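You operate a simulated robot arm through the tools that you are given. There is no shell and no other tool. Be economical: measure what you need, move in short steps, check, and stop when the job is done.

The job below is to be done with a simulated robot arm. You get a single attempt, and the scene is never put back.

JOB
On the folding table top, make the seed jar and the grain mill change places.

It is judged by the outcome, as a careful person would: the job done as asked, and still so three seconds after it is handed in. It fails if anything else is knocked over, pushed out of place, dropped, spilled or broken.

ROBOT AND FRAMES
A 7-joint arm with a two-finger parallel gripper, fixed in place. Base frame: the origin is at the foot of the arm, x ahead of it, y to its left, z up; the work surface is at about z = 0.76. Lengths are in m, angles in rad, forces in N, time in s.
With the tool pointing down near the work surface it reaches from about 0.3 to 0.7 m from the base axis. Its first joint turns from -1.152 to 1.152 rad. Payload 1.57 kg.
The TCP is the grasp point between the finger pads, 0.03 m short of the fingertips. In the tool frame z runs along the fingers and y along their closing line. Largest opening 0.11 m; finger width 0.024, thickness 0.012; the body of the gripper, 0.048 by 0.112 m, starts 0.078 m behind the TCP.
Orientation is told as [roll, pitch, yaw] about the base's x, y, z axes, in that order, counted from this pose: with the fingers straight down and closing along the base's y, the tool's x points along the base's -x, its y along +y and its z along -z.

CONTROLS
- The arm moves only by the tool send_rows. Its argument "rows" is a list of rows, each a list of 3 entries, a list of its own where there are three numbers: the shift along the base's x, y, z in cm, then the turn, a rotation vector about the base's x, y, z in rad, then the closure in counts, from 0 (fully open) to 255 (shut). In form: [[[x, y, z], [wx, wy, wz], claw], ...]. A call has 1 to 20 rows; each row shifts and turns the commanded pose from where the row before left it. Each row takes 0.2 s and may step no farther than 0.05 m and 0.15 rad from the row before; otherwise, or with a gripper value out of range, the whole call is refused. A pose out of reach is approached as far as the arm can. The call stops where the force on the tool passes 40 N (or 10 N more than at its start, if that is more) or the arm is blocked; 0.2 s more then pass. The fingers move at their own pace (about 0.108 m/s each) and stop on an object; they squeeze with about 20 N. The grip force told is the motor's: it shows also when the fingers shut on nothing. Time passes only in rows, and 0.2 s behind the last, so rows that do not move let the fingers close. The reply holds the time, the measured pose of the TCP, the force on the tool along the base axes, the opening and the grip force, in the units named above and with some noise.
- Cameras (640 x 400 px; columns grow to the right, rows downward): "scene" is fixed at [0.1929, -0.4097, 1.398]; the picture's right is [0.62, -0.78, 0.00], its down [-0.56, -0.45, -0.70] and it looks along [0.55, 0.43, -0.72] (base axes); focal length 367 px, centre (320, 200). "wrist" rides on the gripper at [0.07, 0.016, -0.141] in the tool frame; the picture's right is [-0.23, 0.97, 0.00], its down [-0.86, -0.20, -0.48] and it looks along [-0.47, -0.11, 0.88] (tool axes); focal length 222 px, centre (320, 200). There is no depth. A picture from a camera that has moved, and an enlarged one, comes with that camera's place and axes in the base frame and with its lens. The place of the scene camera against the robot may be out by one fixed shift of up to 0.025 m in any direction.
- snapshot(camera): a new picture of that camera. The clock stands still meanwhile.
- enlarge(camera, box): a new picture of the part [left, top, right, bottom] of that camera's present view, enlarged. The clock stands still meanwhile.
- finish_job(): hands the job in; it is judged then, once.

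Work in short steps. Places have to be worked out from the pictures, the camera data and where the tool is seen: move nearer, look again, correct. Check each grasp and each placing, and mend what went wrong. You have 120 turns and 76 pictures in all, those below and enlarged ones among them. Open the gripper and draw the arm clear of the work before you hand the job in, unless the task says otherwise; then end with one line.

The tools are called as name(argument=value, ...) on one line, values as JSON. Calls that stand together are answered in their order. send_rows: Moves the arm, as the interface text tells. Its arguments: {"type":"object","properties":{"rows":{"type":"array"}},"required":["rows"]} The other tools are called the same way: snapshot (camera) takes a picture; enlarge (camera, box) takes an enlarged picture of a part of a camera's view; finish_job () hands the job in.

At the start:

```text
time_s: 0.0
tcp_pos: [0.468, 0.0173, 0.9827]
ee_rot: [0.0, 0.0, -0.001]
ft_force: [1.4, -0.3, 0.3]
grip_width: 0.1098
finger_force: 0.1
```

scene: 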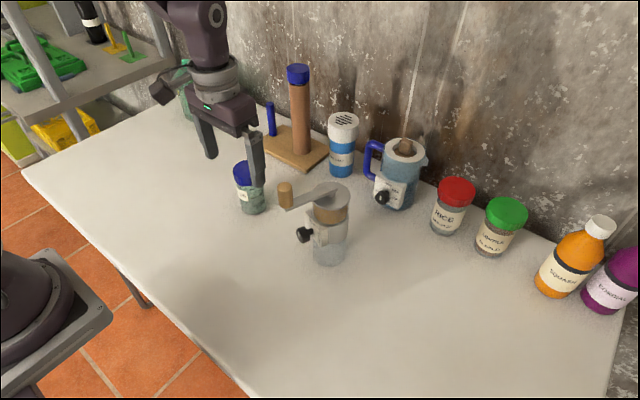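
wrist: 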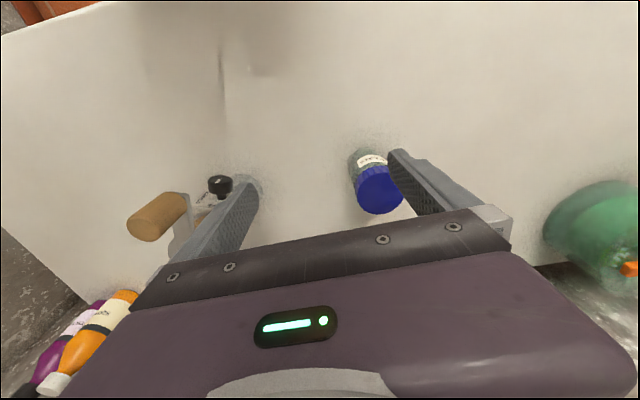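

I'll enlarge the scene to identify the jar and the mill.

enlarge(camera="scene", box=[200, 100, 400, 290])

enlarge(camera="scene", box=[340, 110, 540, 280])

enlarge(camera="wrist", box=[100, 100, 460, 300])

```text
2.11 times, centred on (300, 195) of scene
camera zoom: at [0.1929, -0.4097, 1.398], right [0.62, -0.78, 0.0], down [-0.56, -0.45, -0.7], along [0.55, 0.43, -0.72], focal length 773 px, centre (362, 210)
```

zoom: 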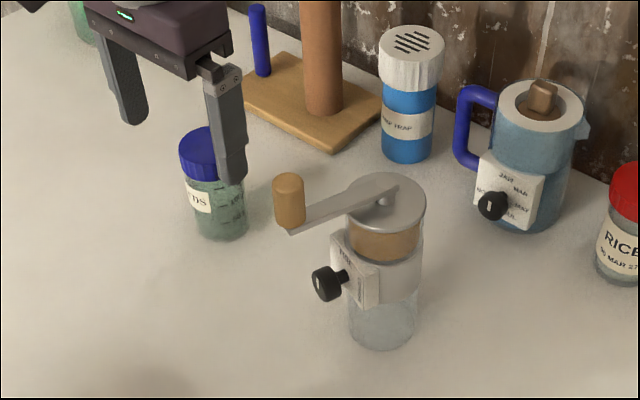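

```text
2.35 times, centred on (440, 195) of scene
camera zoom: at [0.1929, -0.4097, 1.398], right [0.62, -0.78, 0.0], down [-0.56, -0.45, -0.7], along [0.55, 0.43, -0.72], focal length 864 px, centre (38, 212)
```

zoom: 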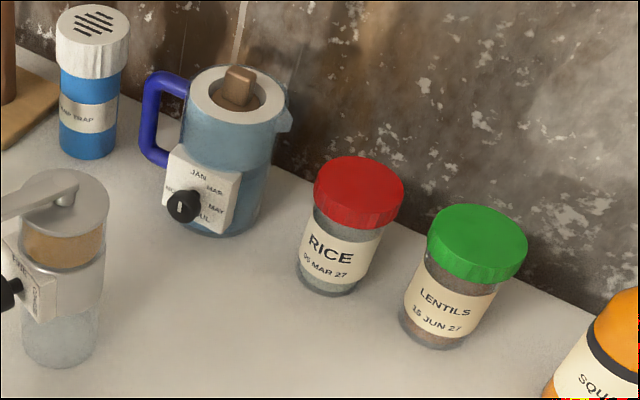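

```text
1.78 times, centred on (280, 200) of wrist
camera zoom: at [0.3977, 0.0349, 1.1243], right [0.23, 0.97, 0.0], down [0.86, -0.2, 0.48], along [0.47, -0.11, -0.88], focal length 395 px, centre (391, 200)
```

zoom: 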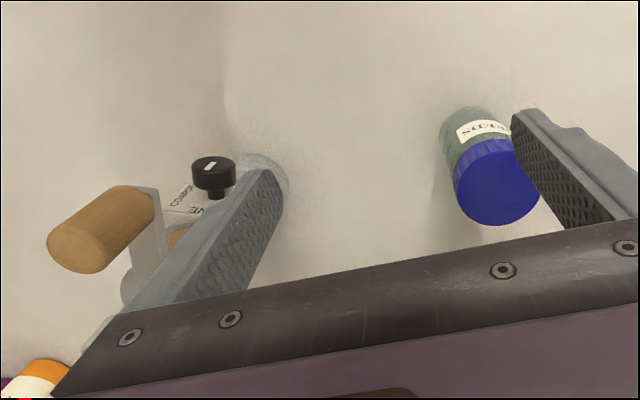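

The seed jar (blue lid, "SEEDS") is near (0.55, 0.08) and the mill near (0.55, -0.14). I'll move up and back for a cleaner wrist view.

send_rows(rows=[[[-3, -3, 3], [0, 0, 0], 0], [[-3, -3, 3], [0, 0, 0], 0], [[-2, -1, 1], [0, 0, 0], 0], [[0, 0, 0], [0, 0, 0], 0]])

snapshot(camera="wrist")

snapshot(camera="scene")

```text
refused: row 1 steps farther than a row can; nothing moved
```

```text
70 pictures are left
camera wrist: at [0.3977, 0.0349, 1.1243], right [0.23, 0.97, 0.0], down [0.86, -0.2, 0.48], along [0.47, -0.11, -0.88], focal length 222 px, centre (320, 200)
```

wrist: 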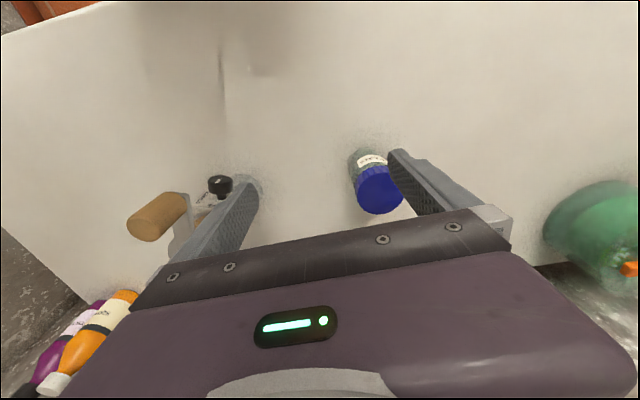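

```text
69 pictures are left
```

scene: 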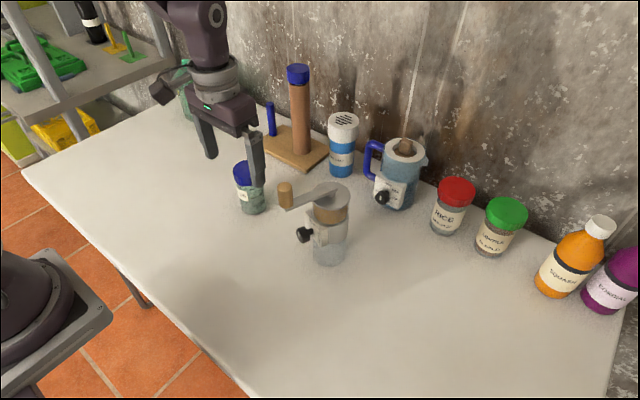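

Step limit is 5 cm total; I'll use smaller steps, moving right and up.

send_rows(rows=[[[1, -2.5, 3], [0, 0, 0], 0], [[1, -2.5, 3], [0, 0, 0], 0], [[0, -2, 3], [0, 0, 0], 0], [[0, 0, 0], [0, 0, 0], 0]])

snapshot(camera="wrist")

snapshot(camera="scene")

```text
time_s: 1.0
tcp_pos: [0.4877, -0.0536, 1.073]
ee_rot: [0.001, 0.001, -0.001]
ft_force: [-0.2, 0.7, 0.6]
grip_width: 0.1102
finger_force: 0.1
```

```text
68 pictures are left
camera wrist: at [0.418, -0.0363, 1.215], right [0.23, 0.97, 0.0], down [0.86, -0.2, 0.48], along [0.47, -0.11, -0.88], focal length 222 px, centre (320, 200)
```

wrist: 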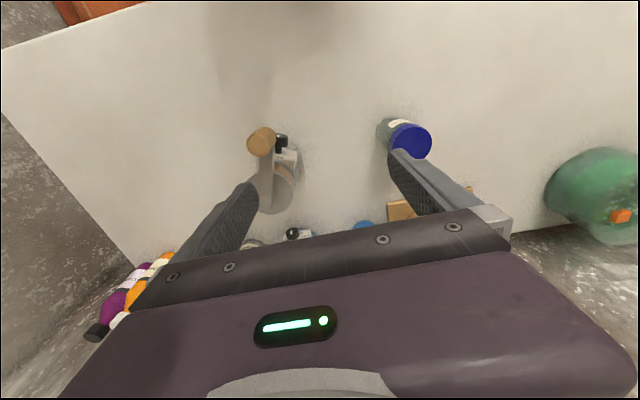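

```text
67 pictures are left
```

scene: 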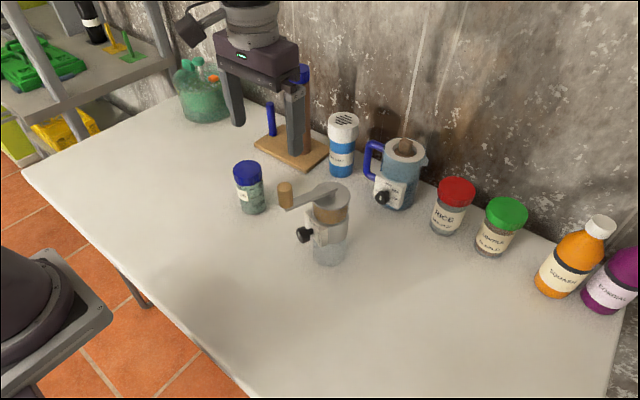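

enlarge(camera="wrist", box=[230, 90, 450, 250])

enlarge(camera="scene", box=[225, 150, 385, 275])

```text
2.50 times, centred on (340, 170) of wrist
camera zoom: at [0.418, -0.0363, 1.215], right [0.23, 0.97, 0.0], down [0.86, -0.2, 0.48], along [0.47, -0.11, -0.88], focal length 555 px, centre (270, 275)
```

zoom: 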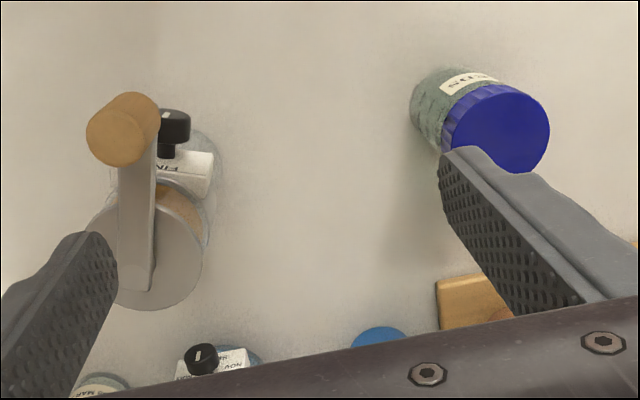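

```text
3.20 times, centred on (305, 212) of scene
camera zoom: at [0.1929, -0.4097, 1.398], right [0.62, -0.78, 0.0], down [-0.56, -0.45, -0.7], along [0.55, 0.43, -0.72], focal length 1175 px, centre (368, 160)
```

zoom: 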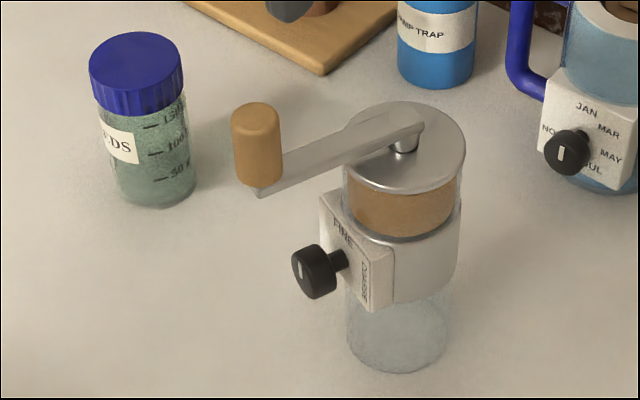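

Jar is estimated at (0.533, 0.080) with its lid top at z≈0.872. Moving above it, then checking.

send_rows(rows=[[[1.5, 4.4, -1], [0, 0, 0], 0], [[1.5, 4.5, -1], [0, 0, 0], 0], [[1.5, 4.5, -1], [0, 0, 0], 0], [[0, 0, -4], [0, 0, 0], 0], [[0, 0, -4], [0, 0, 0], 0], [[0, 0, 0], [0, 0, 0], 0]])

snapshot(camera="wrist")

enlarge(camera="scene", box=[180, 60, 380, 260])

```text
time_s: 2.4
tcp_pos: [0.5324, 0.0833, 0.9611]
ee_rot: [-0.001, 0.0, 0.0]
ft_force: [-0.7, 0.0, 0.5]
grip_width: 0.1101
finger_force: 0.1
```

```text
64 pictures are left
camera wrist: at [0.4621, 0.1002, 1.1025], right [0.23, 0.97, 0.0], down [0.85, -0.2, 0.48], along [0.47, -0.11, -0.88], focal length 222 px, centre (320, 200)
```

wrist: 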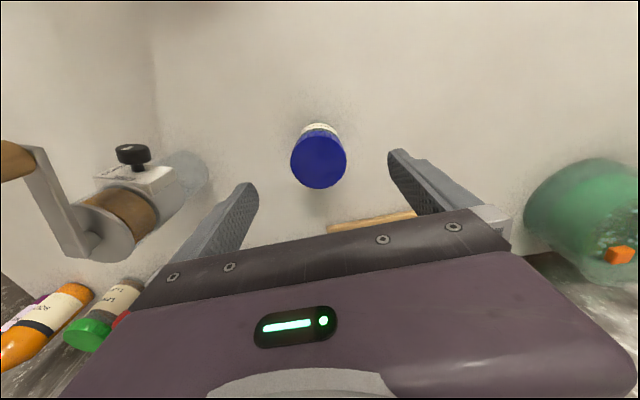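

```text
2.00 times, centred on (280, 160) of scene
camera zoom: at [0.1929, -0.4097, 1.398], right [0.62, -0.78, 0.0], down [-0.56, -0.45, -0.7], along [0.55, 0.43, -0.72], focal length 735 px, centre (400, 280)
```

zoom: 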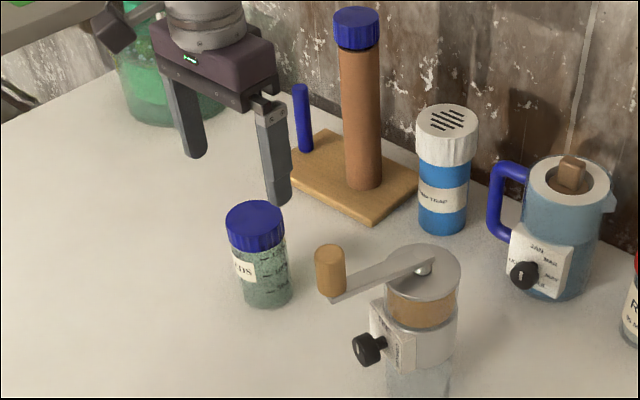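

Lid refined to about (0.538, 0.081). Descending with a stop at mid-height to check alignment.

send_rows(rows=[[[0.5, -0.2, -3], [0, 0, 0], 0], [[0, 0, -3], [0, 0, 0], 0], [[0, 0, 0], [0, 0, 0], 0]])

snapshot(camera="wrist")

enlarge(camera="scene", box=[180, 60, 380, 260])

```text
time_s: 3.2
tcp_pos: [0.5369, 0.0813, 0.9024]
ee_rot: [0.0, 0.001, 0.0]
ft_force: [-0.3, -0.2, 0.6]
grip_width: 0.1099
finger_force: 0.1
```

```text
62 pictures are left
camera wrist: at [0.4673, 0.0988, 1.0429], right [0.23, 0.97, 0.0], down [0.86, -0.2, 0.48], along [0.47, -0.11, -0.88], focal length 222 px, centre (320, 200)
```

wrist: 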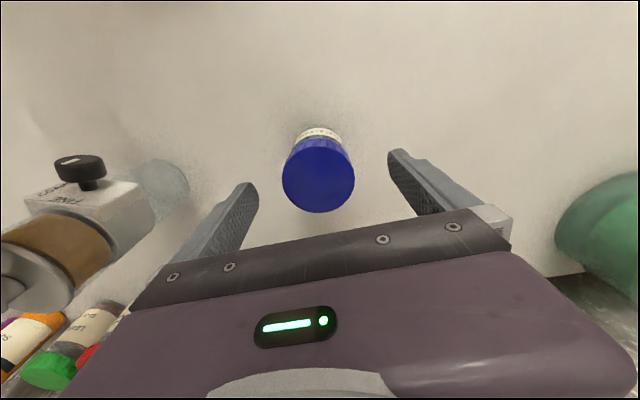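

```text
2.00 times, centred on (280, 160) of scene
camera zoom: at [0.1929, -0.4097, 1.398], right [0.62, -0.78, 0.0], down [-0.56, -0.45, -0.7], along [0.55, 0.43, -0.72], focal length 735 px, centre (400, 280)
```

zoom: 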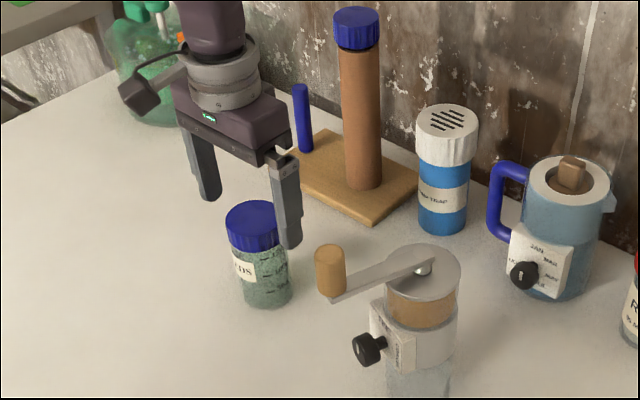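

Aligned (lid at ≈(0.535, 0.081)). Descend and close.

send_rows(rows=[[[0, 0, -3], [0, 0, 0], 0], [[0, 0, -2.9], [0, 0, 0], 0], [[0, 0, 0], [0, 0, 0], 0], [[0, 0, 0], [0, 0, 0], 255], [[0, 0, 0], [0, 0, 0], 255], [[0, 0, 0], [0, 0, 0], 255]])

snapshot(camera="wrist")

enlarge(camera="scene", box=[180, 60, 380, 260])

```text
time_s: 4.6
tcp_pos: [0.538, 0.0817, 0.8433]
ee_rot: [0.0, 0.0, -0.001]
ft_force: [0.8, -0.1, -0.9]
grip_width: 0.0579
finger_force: 20.2
```

```text
60 pictures are left
camera wrist: at [0.469, 0.0983, 0.9845], right [0.23, 0.97, 0.0], down [0.86, -0.2, 0.48], along [0.47, -0.11, -0.88], focal length 222 px, centre (320, 200)
```

wrist: 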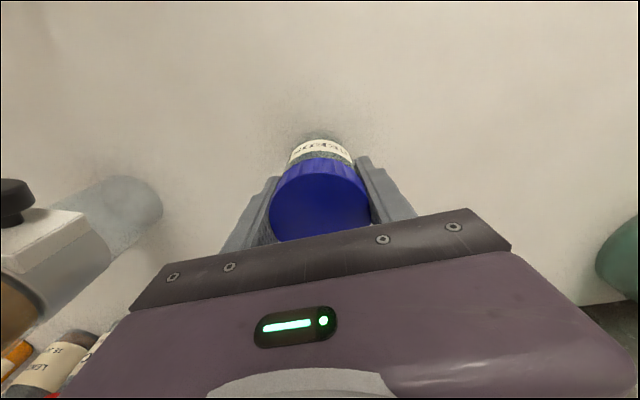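

```text
2.00 times, centred on (280, 160) of scene
camera zoom: at [0.193, -0.4097, 1.398], right [0.62, -0.78, 0.0], down [-0.56, -0.45, -0.7], along [0.55, 0.43, -0.72], focal length 735 px, centre (400, 280)
```

zoom: 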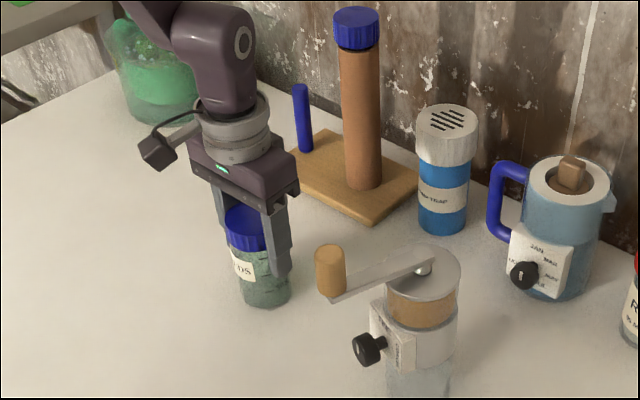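

Jar held (width 0.058). Lifting 5 cm, moving to a temporary spot at about (0.40, 0.005).

send_rows(rows=[[[0, 0, 2.5], [0, 0, 0], 255], [[0, 0, 2.5], [0, 0, 0], 255], [[-3.5, -1.9, 0], [0, 0, 0], 255], [[-3.5, -1.9, 0], [0, 0, 0], 255], [[-3.5, -1.9, 0], [0, 0, 0], 255], [[-3.3, -1.9, 0], [0, 0, 0], 255], [[0, 0, 0], [0, 0, 0], 255]])

snapshot(camera="scene")

```text
time_s: 6.2
tcp_pos: [0.3971, 0.0034, 0.8928]
ee_rot: [0.0, 0.0, 0.0]
ft_force: [-0.3, 0.0, -2.4]
grip_width: 0.0579
finger_force: 19.7
```

```text
58 pictures are left
```

scene: 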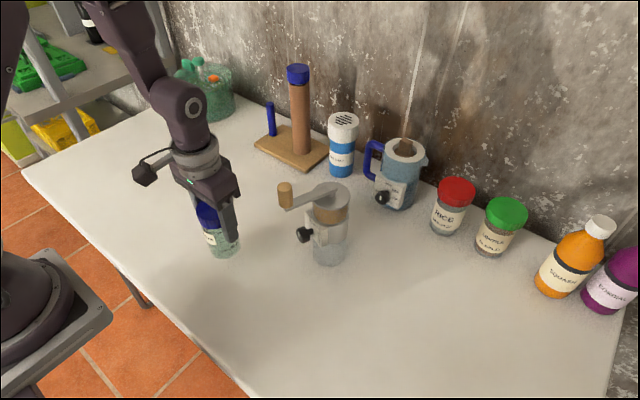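

Jar is held and hovering clear. Lowering it by the same 5 cm and releasing.

send_rows(rows=[[[0, 0, -2.5], [0, 0, 0], 255], [[0, 0, -1.5], [0, 0, 0], 255], [[0, 0, -0.9], [0, 0, 0], 255], [[0, 0, 0], [0, 0, 0], 255]])

```text
time_s: 7.2
tcp_pos: [0.3992, 0.0048, 0.8445]
ee_rot: [-0.001, -0.001, -0.002]
ft_force: [0.2, -0.7, -3.7]
grip_width: 0.0579
finger_force: 20.4
```

Nearly down; lower one more millimetre and open, then rise.

send_rows(rows=[[[0, 0, -0.1], [0, 0, 0], 255], [[0, 0, 0], [0, 0, 0], 255], [[0, 0, 0], [0, 0, 0], 0], [[0, 0, 0], [0, 0, 0], 0], [[0, 0, 0], [0, 0, 0], 0], [[0, 0, 3], [0, 0, 0], 0], [[0, 0, 4], [0, 0, 0], 0], [[0, 0, 4], [0, 0, 0], 0], [[0, 0, 4], [0, 0, 0], 0], [[0, 0, 4], [0, 0, 0], 0], [[0, 0, 0], [0, 0, 0], 0]])

snapshot(camera="scene")

snapshot(camera="wrist")

```text
time_s: 9.6
tcp_pos: [0.4005, 0.0032, 1.0339]
ee_rot: [0.001, 0.001, -0.002]
ft_force: [-0.9, -0.4, 0.6]
grip_width: 0.1103
finger_force: 0.1
```

```text
57 pictures are left
```

scene: 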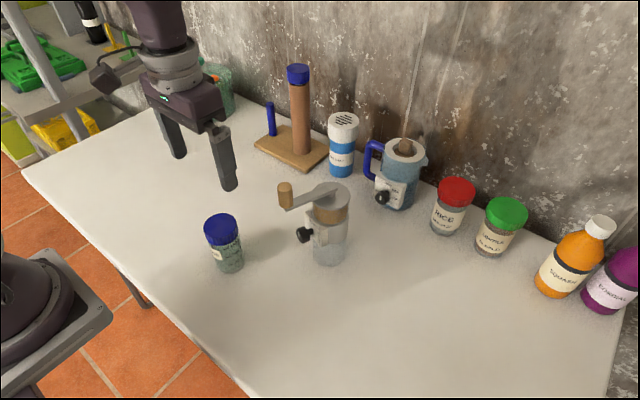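

```text
56 pictures are left
camera wrist: at [0.3312, 0.0205, 1.1749], right [0.23, 0.97, 0.0], down [0.86, -0.2, 0.48], along [0.47, -0.11, -0.88], focal length 222 px, centre (320, 200)
```

wrist: 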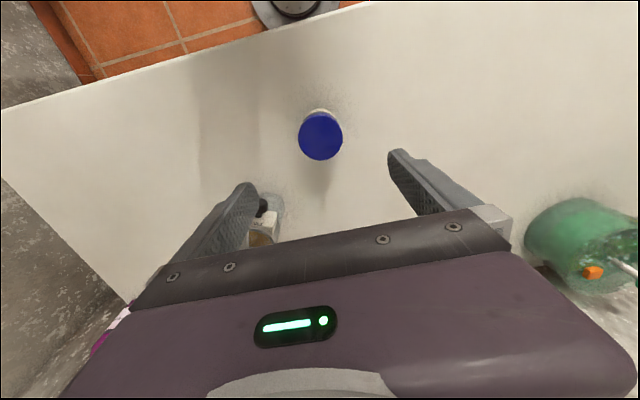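

Jar stands at the temporary spot. Now moving above the mill, staying high, for a close look.

send_rows(rows=[[[1, 0, 4], [0, 0, 0], 0], [[3, -3, 2], [0, 0, 0], 0], [[3, -3, 0], [0, 0, 0], 0], [[3, -3, 0], [0, 0, 0], 0], [[3, -3, 0], [0, 0, 0], 0], [[1, -2.3, 0], [0, 0, 0], 0], [[0, 0, 0], [0, 0, 0], 0]])

snapshot(camera="wrist")

enlarge(camera="wrist", box=[220, 70, 420, 230])

```text
time_s: 11.2
tcp_pos: [0.5407, -0.1374, 1.0933]
ee_rot: [-0.002, 0.002, -0.002]
ft_force: [-0.1, 0.5, 0.6]
grip_width: 0.11
finger_force: 0.1
```

```text
55 pictures are left
camera wrist: at [0.4692, -0.1213, 1.235], right [0.23, 0.97, 0.0], down [0.86, -0.2, 0.48], along [0.47, -0.11, -0.88], focal length 222 px, centre (320, 200)
```

wrist: 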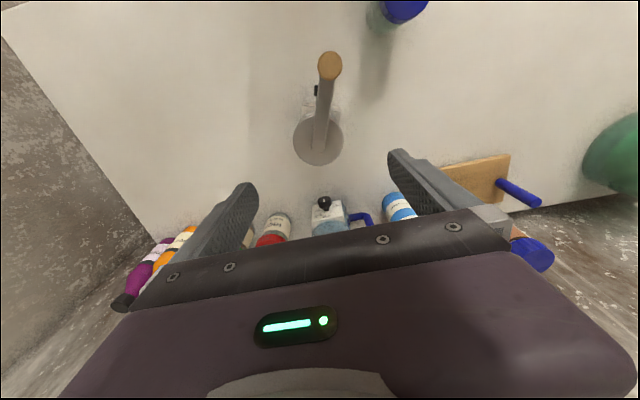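

```text
2.50 times, centred on (320, 150) of wrist
camera zoom: at [0.4692, -0.1213, 1.235], right [0.23, 0.97, 0.0], down [0.86, -0.2, 0.48], along [0.47, -0.11, -0.88], focal length 555 px, centre (320, 325)
```

zoom: 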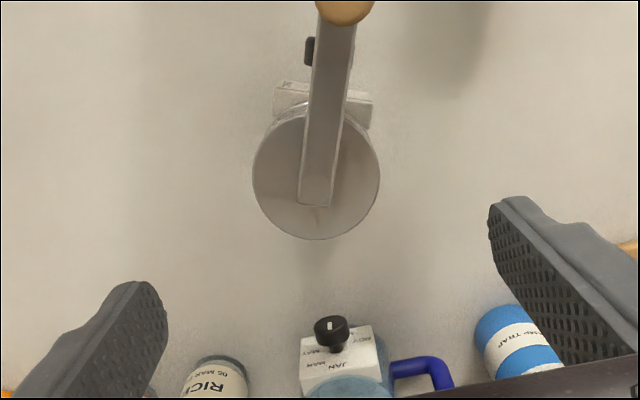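

Mill disc is centred at (0.541, -0.140), top z≈0.922. The crank handle reaches z≈0.995 at about (0.461, -0.110), near the wrist camera side, so I'll yaw −0.6 rad to keep the camera housing away and grasp high at the hopper.

send_rows(rows=[[[0, 0, 0], [0, 0, -0.15], 0], [[0, 0, 0], [0, 0, -0.15], 0], [[0, 0, 0], [0, 0, -0.15], 0], [[0, 0, 0], [0, 0, -0.15], 0], [[0, 0, -3], [0, 0, 0], 0], [[0, 0, -3], [0, 0, 0], 0], [[0, 0, 0], [0, 0, 0], 0]])

snapshot(camera="wrist")

enlarge(camera="scene", box=[220, 40, 420, 270])

```text
time_s: 12.8
tcp_pos: [0.5406, -0.1399, 1.0336]
ee_rot: [0.002, 0.0, -0.603]
ft_force: [0.4, 0.0, 0.3]
grip_width: 0.1098
finger_force: 0.1
```

```text
53 pictures are left
camera wrist: at [0.4912, -0.0862, 1.1748], right [0.74, 0.68, 0.0], down [0.59, -0.65, 0.48], along [0.32, -0.35, -0.88], focal length 222 px, centre (320, 200)
```

wrist: 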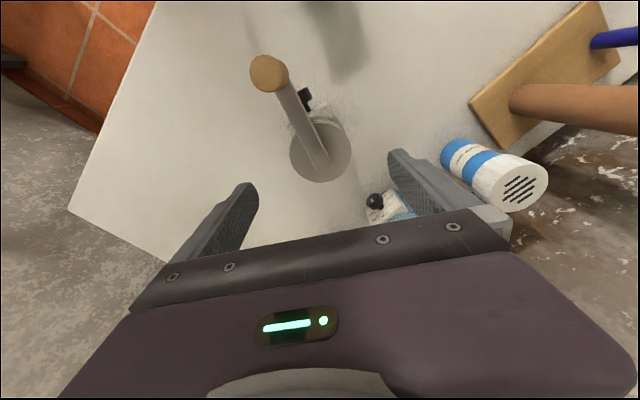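

```text
1.74 times, centred on (320, 155) of scene
camera zoom: at [0.1929, -0.4097, 1.398], right [0.62, -0.78, 0.0], down [-0.56, -0.45, -0.7], along [0.55, 0.43, -0.72], focal length 639 px, centre (320, 278)
```

zoom: 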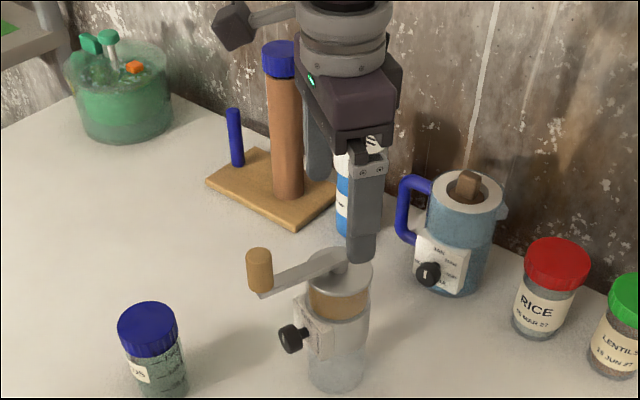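

Centred. Descending to just above the disc and checking.

send_rows(rows=[[[0, 0.1, -3], [0, 0, 0], 0], [[0, 0, -3], [0, 0, 0], 0], [[0, 0, 0], [0, 0, 0], 0]])

snapshot(camera="wrist")

enlarge(camera="scene", box=[220, 40, 420, 270])

```text
time_s: 13.6
tcp_pos: [0.5409, -0.1388, 0.9721]
ee_rot: [0.001, 0.001, -0.601]
ft_force: [0.1, 0.1, 0.1]
grip_width: 0.1099
finger_force: 0.1
```

```text
51 pictures are left
camera wrist: at [0.4912, -0.0864, 1.1135], right [0.74, 0.68, 0.0], down [0.59, -0.65, 0.48], along [0.32, -0.35, -0.88], focal length 222 px, centre (320, 200)
```

wrist: 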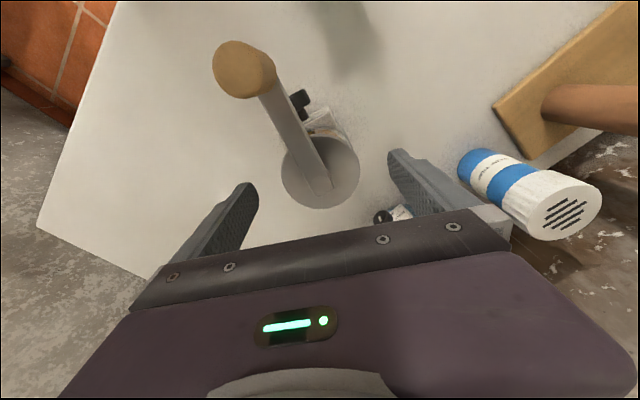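

```text
1.74 times, centred on (320, 155) of scene
camera zoom: at [0.1929, -0.4097, 1.398], right [0.62, -0.78, 0.0], down [-0.56, -0.45, -0.7], along [0.55, 0.43, -0.72], focal length 639 px, centre (320, 278)
```

zoom: 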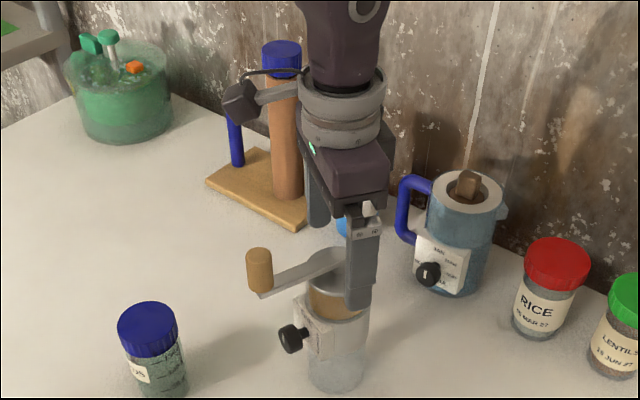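

Good alignment and clearance. Descending to z≈0.907 and closing on the hopper.

send_rows(rows=[[[0, 0, -2.5], [0, 0, 0], 0], [[0, 0, -2], [0, 0, 0], 0], [[0, 0, -2], [0, 0, 0], 0], [[0, 0, 0], [0, 0, 0], 0]])

snapshot(camera="wrist")

enlarge(camera="scene", box=[220, 70, 420, 270])

```text
time_s: 14.6
tcp_pos: [0.5403, -0.1388, 0.9076]
ee_rot: [-0.001, -0.001, -0.601]
ft_force: [-0.2, 0.5, 0.2]
grip_width: 0.1097
finger_force: 0.0
```

```text
49 pictures are left
camera wrist: at [0.4912, -0.0854, 1.0497], right [0.74, 0.68, 0.0], down [0.59, -0.65, 0.48], along [0.32, -0.35, -0.88], focal length 222 px, centre (320, 200)
```

wrist: 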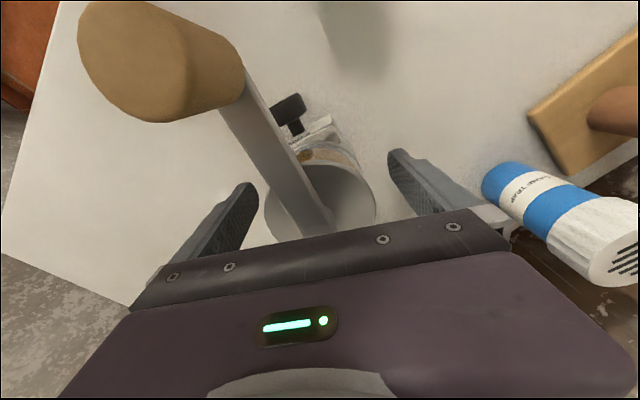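

```text
2.00 times, centred on (320, 170) of scene
camera zoom: at [0.1929, -0.4097, 1.398], right [0.62, -0.78, 0.0], down [-0.56, -0.45, -0.7], along [0.55, 0.43, -0.72], focal length 735 px, centre (320, 260)
```

zoom: 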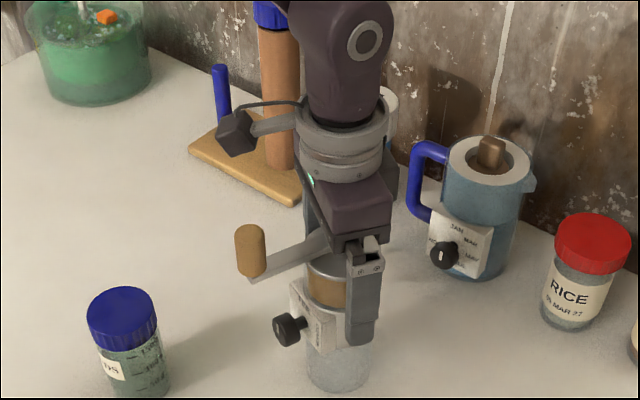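

Clear of the crank and knob. Closing.

send_rows(rows=[[[0, 0, 0], [0, 0, 0], 255], [[0, 0, 0], [0, 0, 0], 255], [[0, 0, 0], [0, 0, 0], 255], [[0, 0, 0.5], [0, 0, 0], 255], [[0, 0, 0.5], [0, 0, 0], 255], [[0, 0, 0], [0, 0, 0], 255]])

snapshot(camera="wrist")

enlarge(camera="scene", box=[220, 70, 420, 270])

```text
time_s: 16.0
tcp_pos: [0.5402, -0.1383, 0.9183]
ee_rot: [-0.002, 0.001, -0.601]
ft_force: [0.1, -1.4, -4.6]
grip_width: 0.0674
finger_force: 19.9
```

```text
47 pictures are left
camera wrist: at [0.4912, -0.0853, 1.0601], right [0.74, 0.68, 0.0], down [0.59, -0.65, 0.48], along [0.32, -0.35, -0.88], focal length 222 px, centre (320, 200)
```

wrist: 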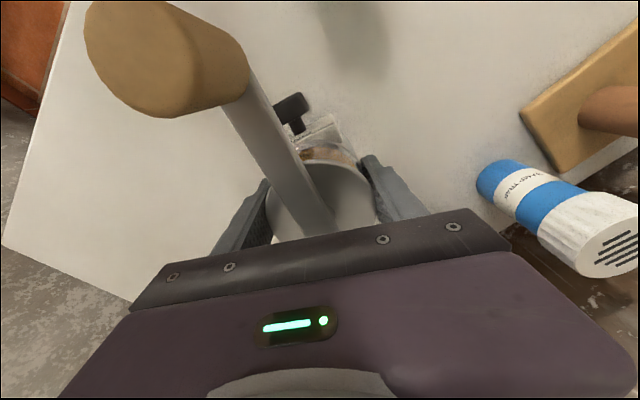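

```text
2.00 times, centred on (320, 170) of scene
camera zoom: at [0.193, -0.4097, 1.398], right [0.62, -0.78, 0.0], down [-0.56, -0.45, -0.7], along [0.55, 0.43, -0.72], focal length 735 px, centre (320, 260)
```

zoom: 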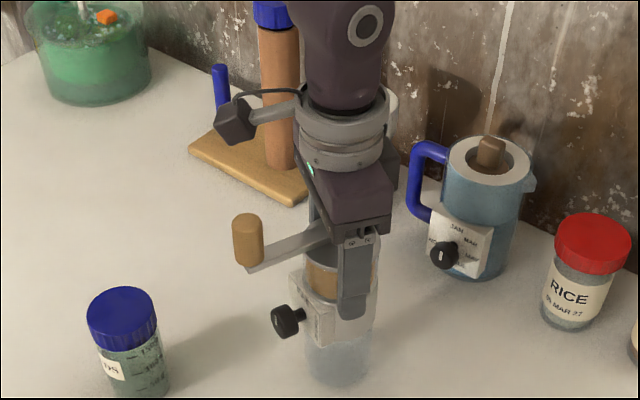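

The mill lifts as one piece (≈5 N). Raising further and carrying it to the jar's original spot (0.537, 0.0815).

send_rows(rows=[[[0, 0, 2], [0, 0, 0], 255], [[0, 0, 2], [0, 0, 0], 255], [[0, 3, 0], [0, 0, 0], 255], [[0, 4, 0], [0, 0, 0], 255], [[0, 4, 0], [0, 0, 0], 255], [[0, 4, 0], [0, 0, 0], 255], [[-0.3, 4, 0], [0, 0, 0], 255], [[0, 3, 0], [0, 0, 0], 255], [[0, 0, 0], [0, 0, 0], 255], [[0, 0, 0], [0, 0, 0], 255]])

snapshot(camera="wrist")

snapshot(camera="scene")

```text
time_s: 18.2
tcp_pos: [0.5389, 0.081, 0.9587]
ee_rot: [0.001, -0.001, -0.6]
ft_force: [-0.3, -0.2, -5.6]
grip_width: 0.0674
finger_force: 20.6
```

```text
45 pictures are left
camera wrist: at [0.4885, 0.1346, 1.0997], right [0.74, 0.68, 0.0], down [0.59, -0.65, 0.48], along [0.32, -0.35, -0.88], focal length 222 px, centre (320, 200)
```

wrist: 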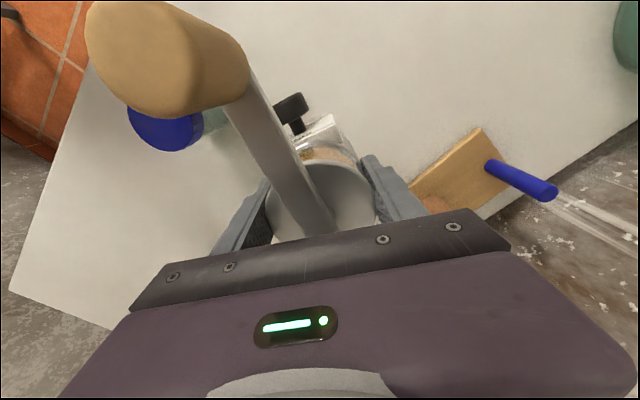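

```text
44 pictures are left
```

scene: 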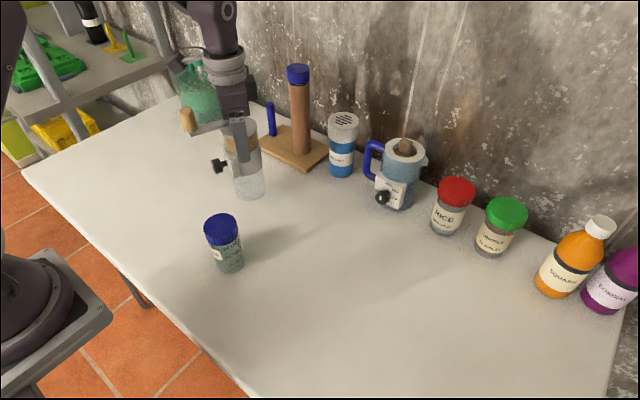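

Mill is over the jar's spot, everything else clear. Lowering 5 cm.

send_rows(rows=[[[0, 0, -2.5], [0, 0, 0], 255], [[0, 0, -1.5], [0, 0, 0], 255], [[0, 0, -0.9], [0, 0, 0], 255], [[0, 0, -0.1], [0, 0, 0], 255], [[0, 0, 0], [0, 0, 0], 255]])

enlarge(camera="scene", box=[150, 60, 350, 260])

```text
time_s: 19.4
tcp_pos: [0.5372, 0.0827, 0.9087]
ee_rot: [-0.002, 0.0, -0.6]
ft_force: [-1.2, -0.1, 1.8]
grip_width: 0.0675
finger_force: 20.1
```

```text
2.00 times, centred on (250, 160) of scene
camera zoom: at [0.1929, -0.4097, 1.398], right [0.62, -0.78, 0.0], down [-0.56, -0.45, -0.7], along [0.55, 0.43, -0.72], focal length 735 px, centre (460, 280)
```

zoom: 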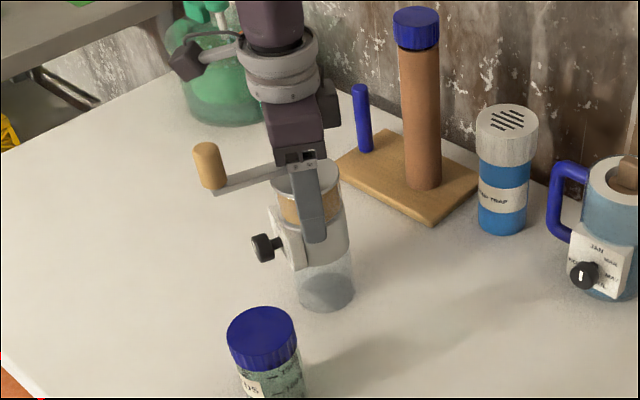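

Mill is resting (support force seen). Opening and rising straight up.

send_rows(rows=[[[0, 0, 0], [0, 0, 0], 0], [[0, 0, 0], [0, 0, 0], 0], [[0, 0, 0], [0, 0, 0], 0], [[0, 0, 3], [0, 0, 0], 0], [[0, 0, 4], [0, 0, 0], 0], [[0, 0, 4], [0, 0, 0], 0], [[0, 0, 4], [0, 0, 0], 0], [[0, 0, 4], [0, 0, 0], 0], [[0, 0, 0], [0, 0, 0], 0]])

snapshot(camera="wrist")

snapshot(camera="scene")

```text
time_s: 21.4
tcp_pos: [0.5364, 0.0828, 1.0992]
ee_rot: [-0.001, 0.001, -0.6]
ft_force: [-0.7, 0.4, 0.5]
grip_width: 0.1099
finger_force: 0.0
```

```text
42 pictures are left
camera wrist: at [0.4868, 0.1357, 1.241], right [0.74, 0.68, 0.0], down [0.59, -0.65, 0.48], along [0.32, -0.35, -0.88], focal length 222 px, centre (320, 200)
```

wrist: 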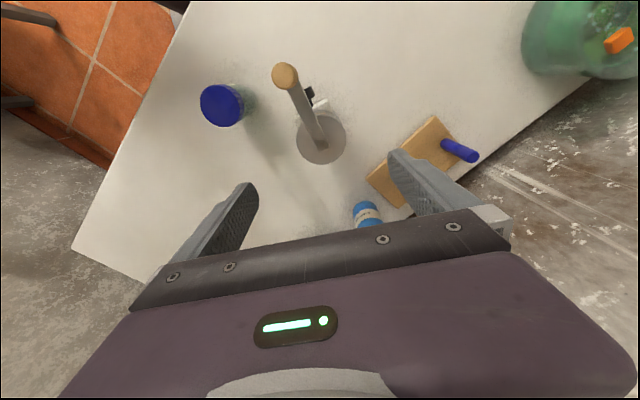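

```text
41 pictures are left
```

scene: 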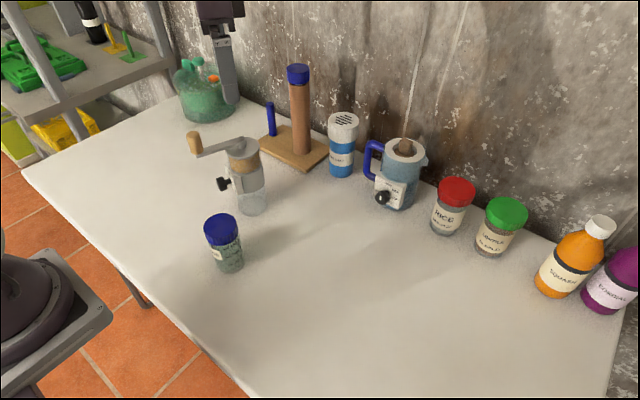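

Mill is upright at the jar's old place. Rotating back and moving above the jar at (0.40, 0.004).

send_rows(rows=[[[-3.4, -2, 0], [0, 0, 0.15], 0], [[-3.4, -2, 0], [0, 0, 0.15], 0], [[-3.4, -2, 0], [0, 0, 0.15], 0], [[-3.4, -1.9, 0], [0, 0, 0.15], 0], [[0, 0, -4], [0, 0, 0], 0], [[0, 0, -4], [0, 0, 0], 0], [[0, 0, -4], [0, 0, 0], 0], [[0, 0, 0], [0, 0, 0], 0]])

snapshot(camera="wrist")

snapshot(camera="scene")

```text
time_s: 23.2
tcp_pos: [0.4023, 0.0015, 0.9801]
ee_rot: [0.001, 0.0, 0.0]
ft_force: [0.7, 0.1, 0.8]
grip_width: 0.11
finger_force: 0.1
```

```text
40 pictures are left
camera wrist: at [0.3322, 0.0181, 1.1213], right [0.23, 0.97, 0.0], down [0.86, -0.2, 0.48], along [0.47, -0.11, -0.88], focal length 222 px, centre (320, 200)
```

wrist: 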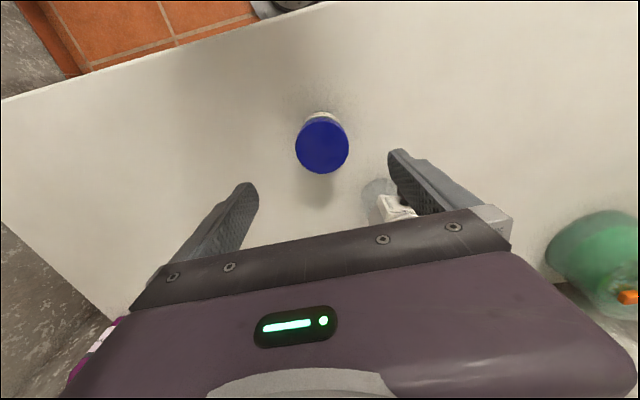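

```text
39 pictures are left
```

scene: 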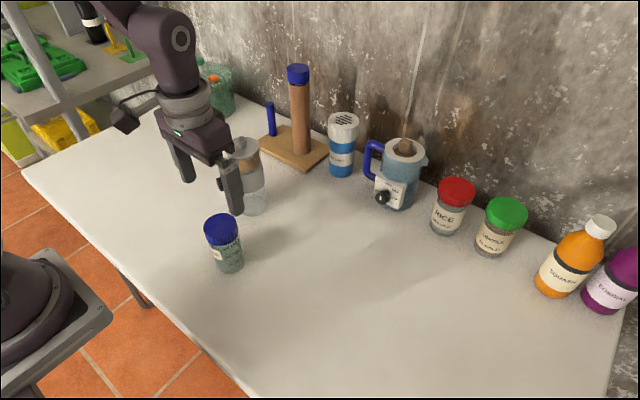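

Jar at (0.399, 0.005), gripper well aligned. Descending and grasping.

send_rows(rows=[[[0, 0.1, -4], [0, 0, 0], 0], [[0, 0, -4], [0, 0, 0], 0], [[0, 0, -3], [0, 0, 0], 0], [[0, 0, -2.7], [0, 0, 0], 0], [[0, 0, 0], [0, 0, 0], 0], [[0, 0, 0], [0, 0, 0], 255], [[0, 0, 0], [0, 0, 0], 255], [[0, 0, 0], [0, 0, 0], 255]])

snapshot(camera="wrist")

snapshot(camera="scene")

```text
time_s: 25.0
tcp_pos: [0.4014, 0.0045, 0.842]
ee_rot: [0.001, 0.001, 0.001]
ft_force: [-0.3, -0.2, 0.7]
grip_width: 0.0577
finger_force: 20.1
```

```text
38 pictures are left
camera wrist: at [0.3318, 0.0207, 0.9825], right [0.23, 0.97, 0.0], down [0.86, -0.2, 0.48], along [0.47, -0.11, -0.88], focal length 222 px, centre (320, 200)
```

wrist: 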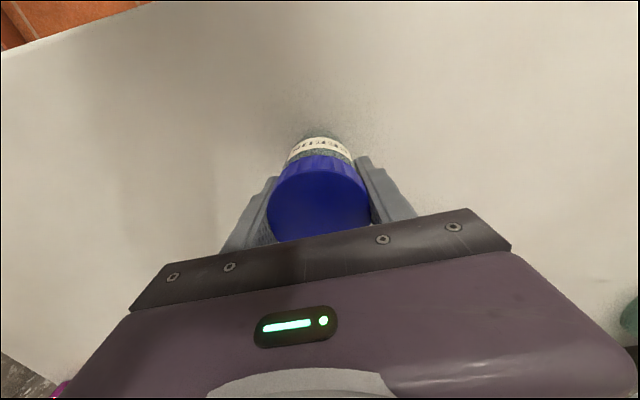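

```text
37 pictures are left
```

scene: 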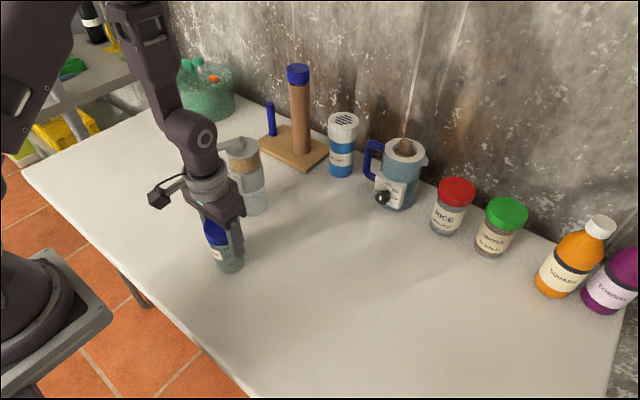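

Jar gripped. Lifting 5 cm, moving right then forward to the mill's original spot (0.541, -0.139).

send_rows(rows=[[[0, 0, 2.5], [0, 0, 0], 255], [[0, 0, 2.5], [0, 0, 0], 255], [[0, -4, 0], [0, 0, 0], 255], [[1.5, -4, 0], [0, 0, 0], 255], [[3, -3.3, 0], [0, 0, 0], 255], [[3.5, -3, 0], [0, 0, 0], 255], [[3, 0, 0], [0, 0, 0], 255], [[3, 0, 0], [0, 0, 0], 255], [[0, 0, 0], [0, 0, 0], 255], [[0, 0, 0], [0, 0, 0], 255]])

snapshot(camera="scene")

```text
time_s: 27.2
tcp_pos: [0.5412, -0.1398, 0.8935]
ee_rot: [-0.001, 0.001, 0.001]
ft_force: [0.3, -0.5, -2.7]
grip_width: 0.0579
finger_force: 20.0
```

```text
36 pictures are left
```

scene: 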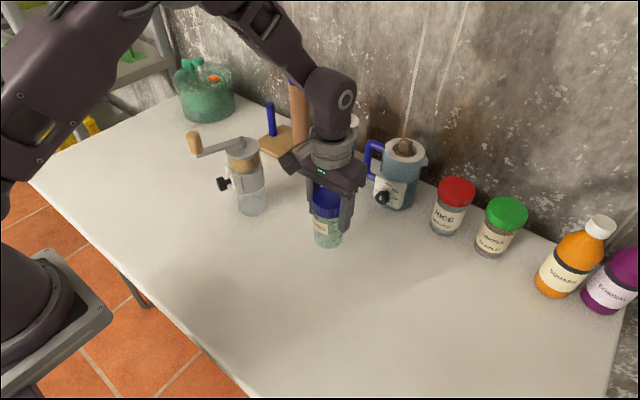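

Over the target with clearance all round. Lowering 5 cm.

send_rows(rows=[[[0, 0, -2.5], [0, 0, 0], 255], [[0, 0, -1.5], [0, 0, 0], 255], [[0, 0, -0.9], [0, 0, 0], 255], [[0, 0, -0.1], [0, 0, 0], 255], [[0, 0, 0], [0, 0, 0], 255]])

```text
time_s: 28.4
tcp_pos: [0.542, -0.1389, 0.8425]
ee_rot: [0.0, 0.001, 0.001]
ft_force: [0.4, 1.3, -2.5]
grip_width: 0.0576
finger_force: 19.6
```

Within a millimetre of the table; lower slightly more, then open and rise.

send_rows(rows=[[[0, 0, -0.1], [0, 0, 0], 255], [[0, 0, 0], [0, 0, 0], 255], [[0, 0, 0], [0, 0, 0], 0], [[0, 0, 0], [0, 0, 0], 0], [[0, 0, 0], [0, 0, 0], 0], [[0, 0, 3], [0, 0, 0], 0], [[0, 0, 4], [0, 0, 0], 0], [[0, 0, 4], [0, 0, 0], 0], [[0, 0, 4], [0, 0, 0], 0], [[0, 0, 4], [0, 0, 0], 0], [[-4, 0, 2], [0, 0, 0], 0], [[-4, 0, 2], [0, 0, 0], 0], [[-4, 0, 0], [0, 0, 0], 0], [[-3, 0, 0], [0, 0, 0], 0], [[0, 0, 0], [0, 0, 0], 0]])

snapshot(camera="scene")

snapshot(camera="wrist")

```text
time_s: 31.6
tcp_pos: [0.3891, -0.14, 1.0708]
ee_rot: [0.0, -0.001, 0.0]
ft_force: [-0.7, -0.6, 0.2]
grip_width: 0.1098
finger_force: 0.1
```

```text
35 pictures are left
```

scene: 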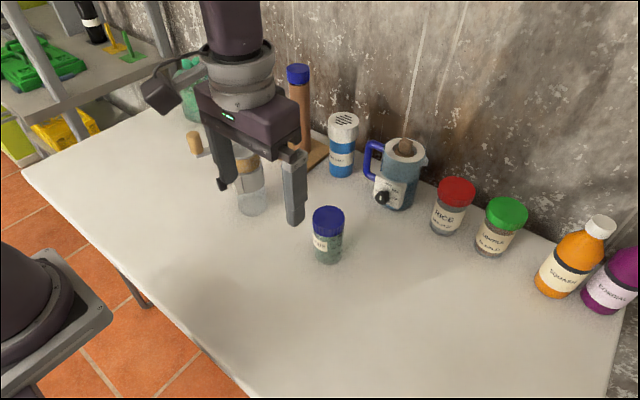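

```text
34 pictures are left
camera wrist: at [0.3191, -0.1227, 1.2121], right [0.23, 0.97, 0.0], down [0.85, -0.2, 0.48], along [0.47, -0.11, -0.88], focal length 222 px, centre (320, 200)
```

wrist: 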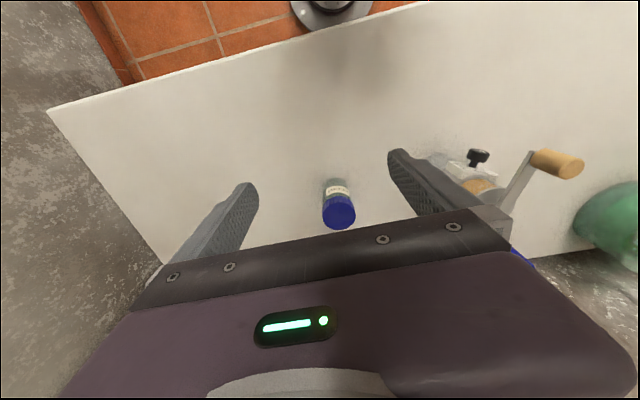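

Both stand upright in exchanged places, all else is undisturbed, and the gripper is open and clear. Handing in.

finish_job()

```text
The job is handed in.
```

The seed jar and the grain mill have changed places: both stand upright, each within a few millimetres of the other's original spot, and nothing else on the table was moved.
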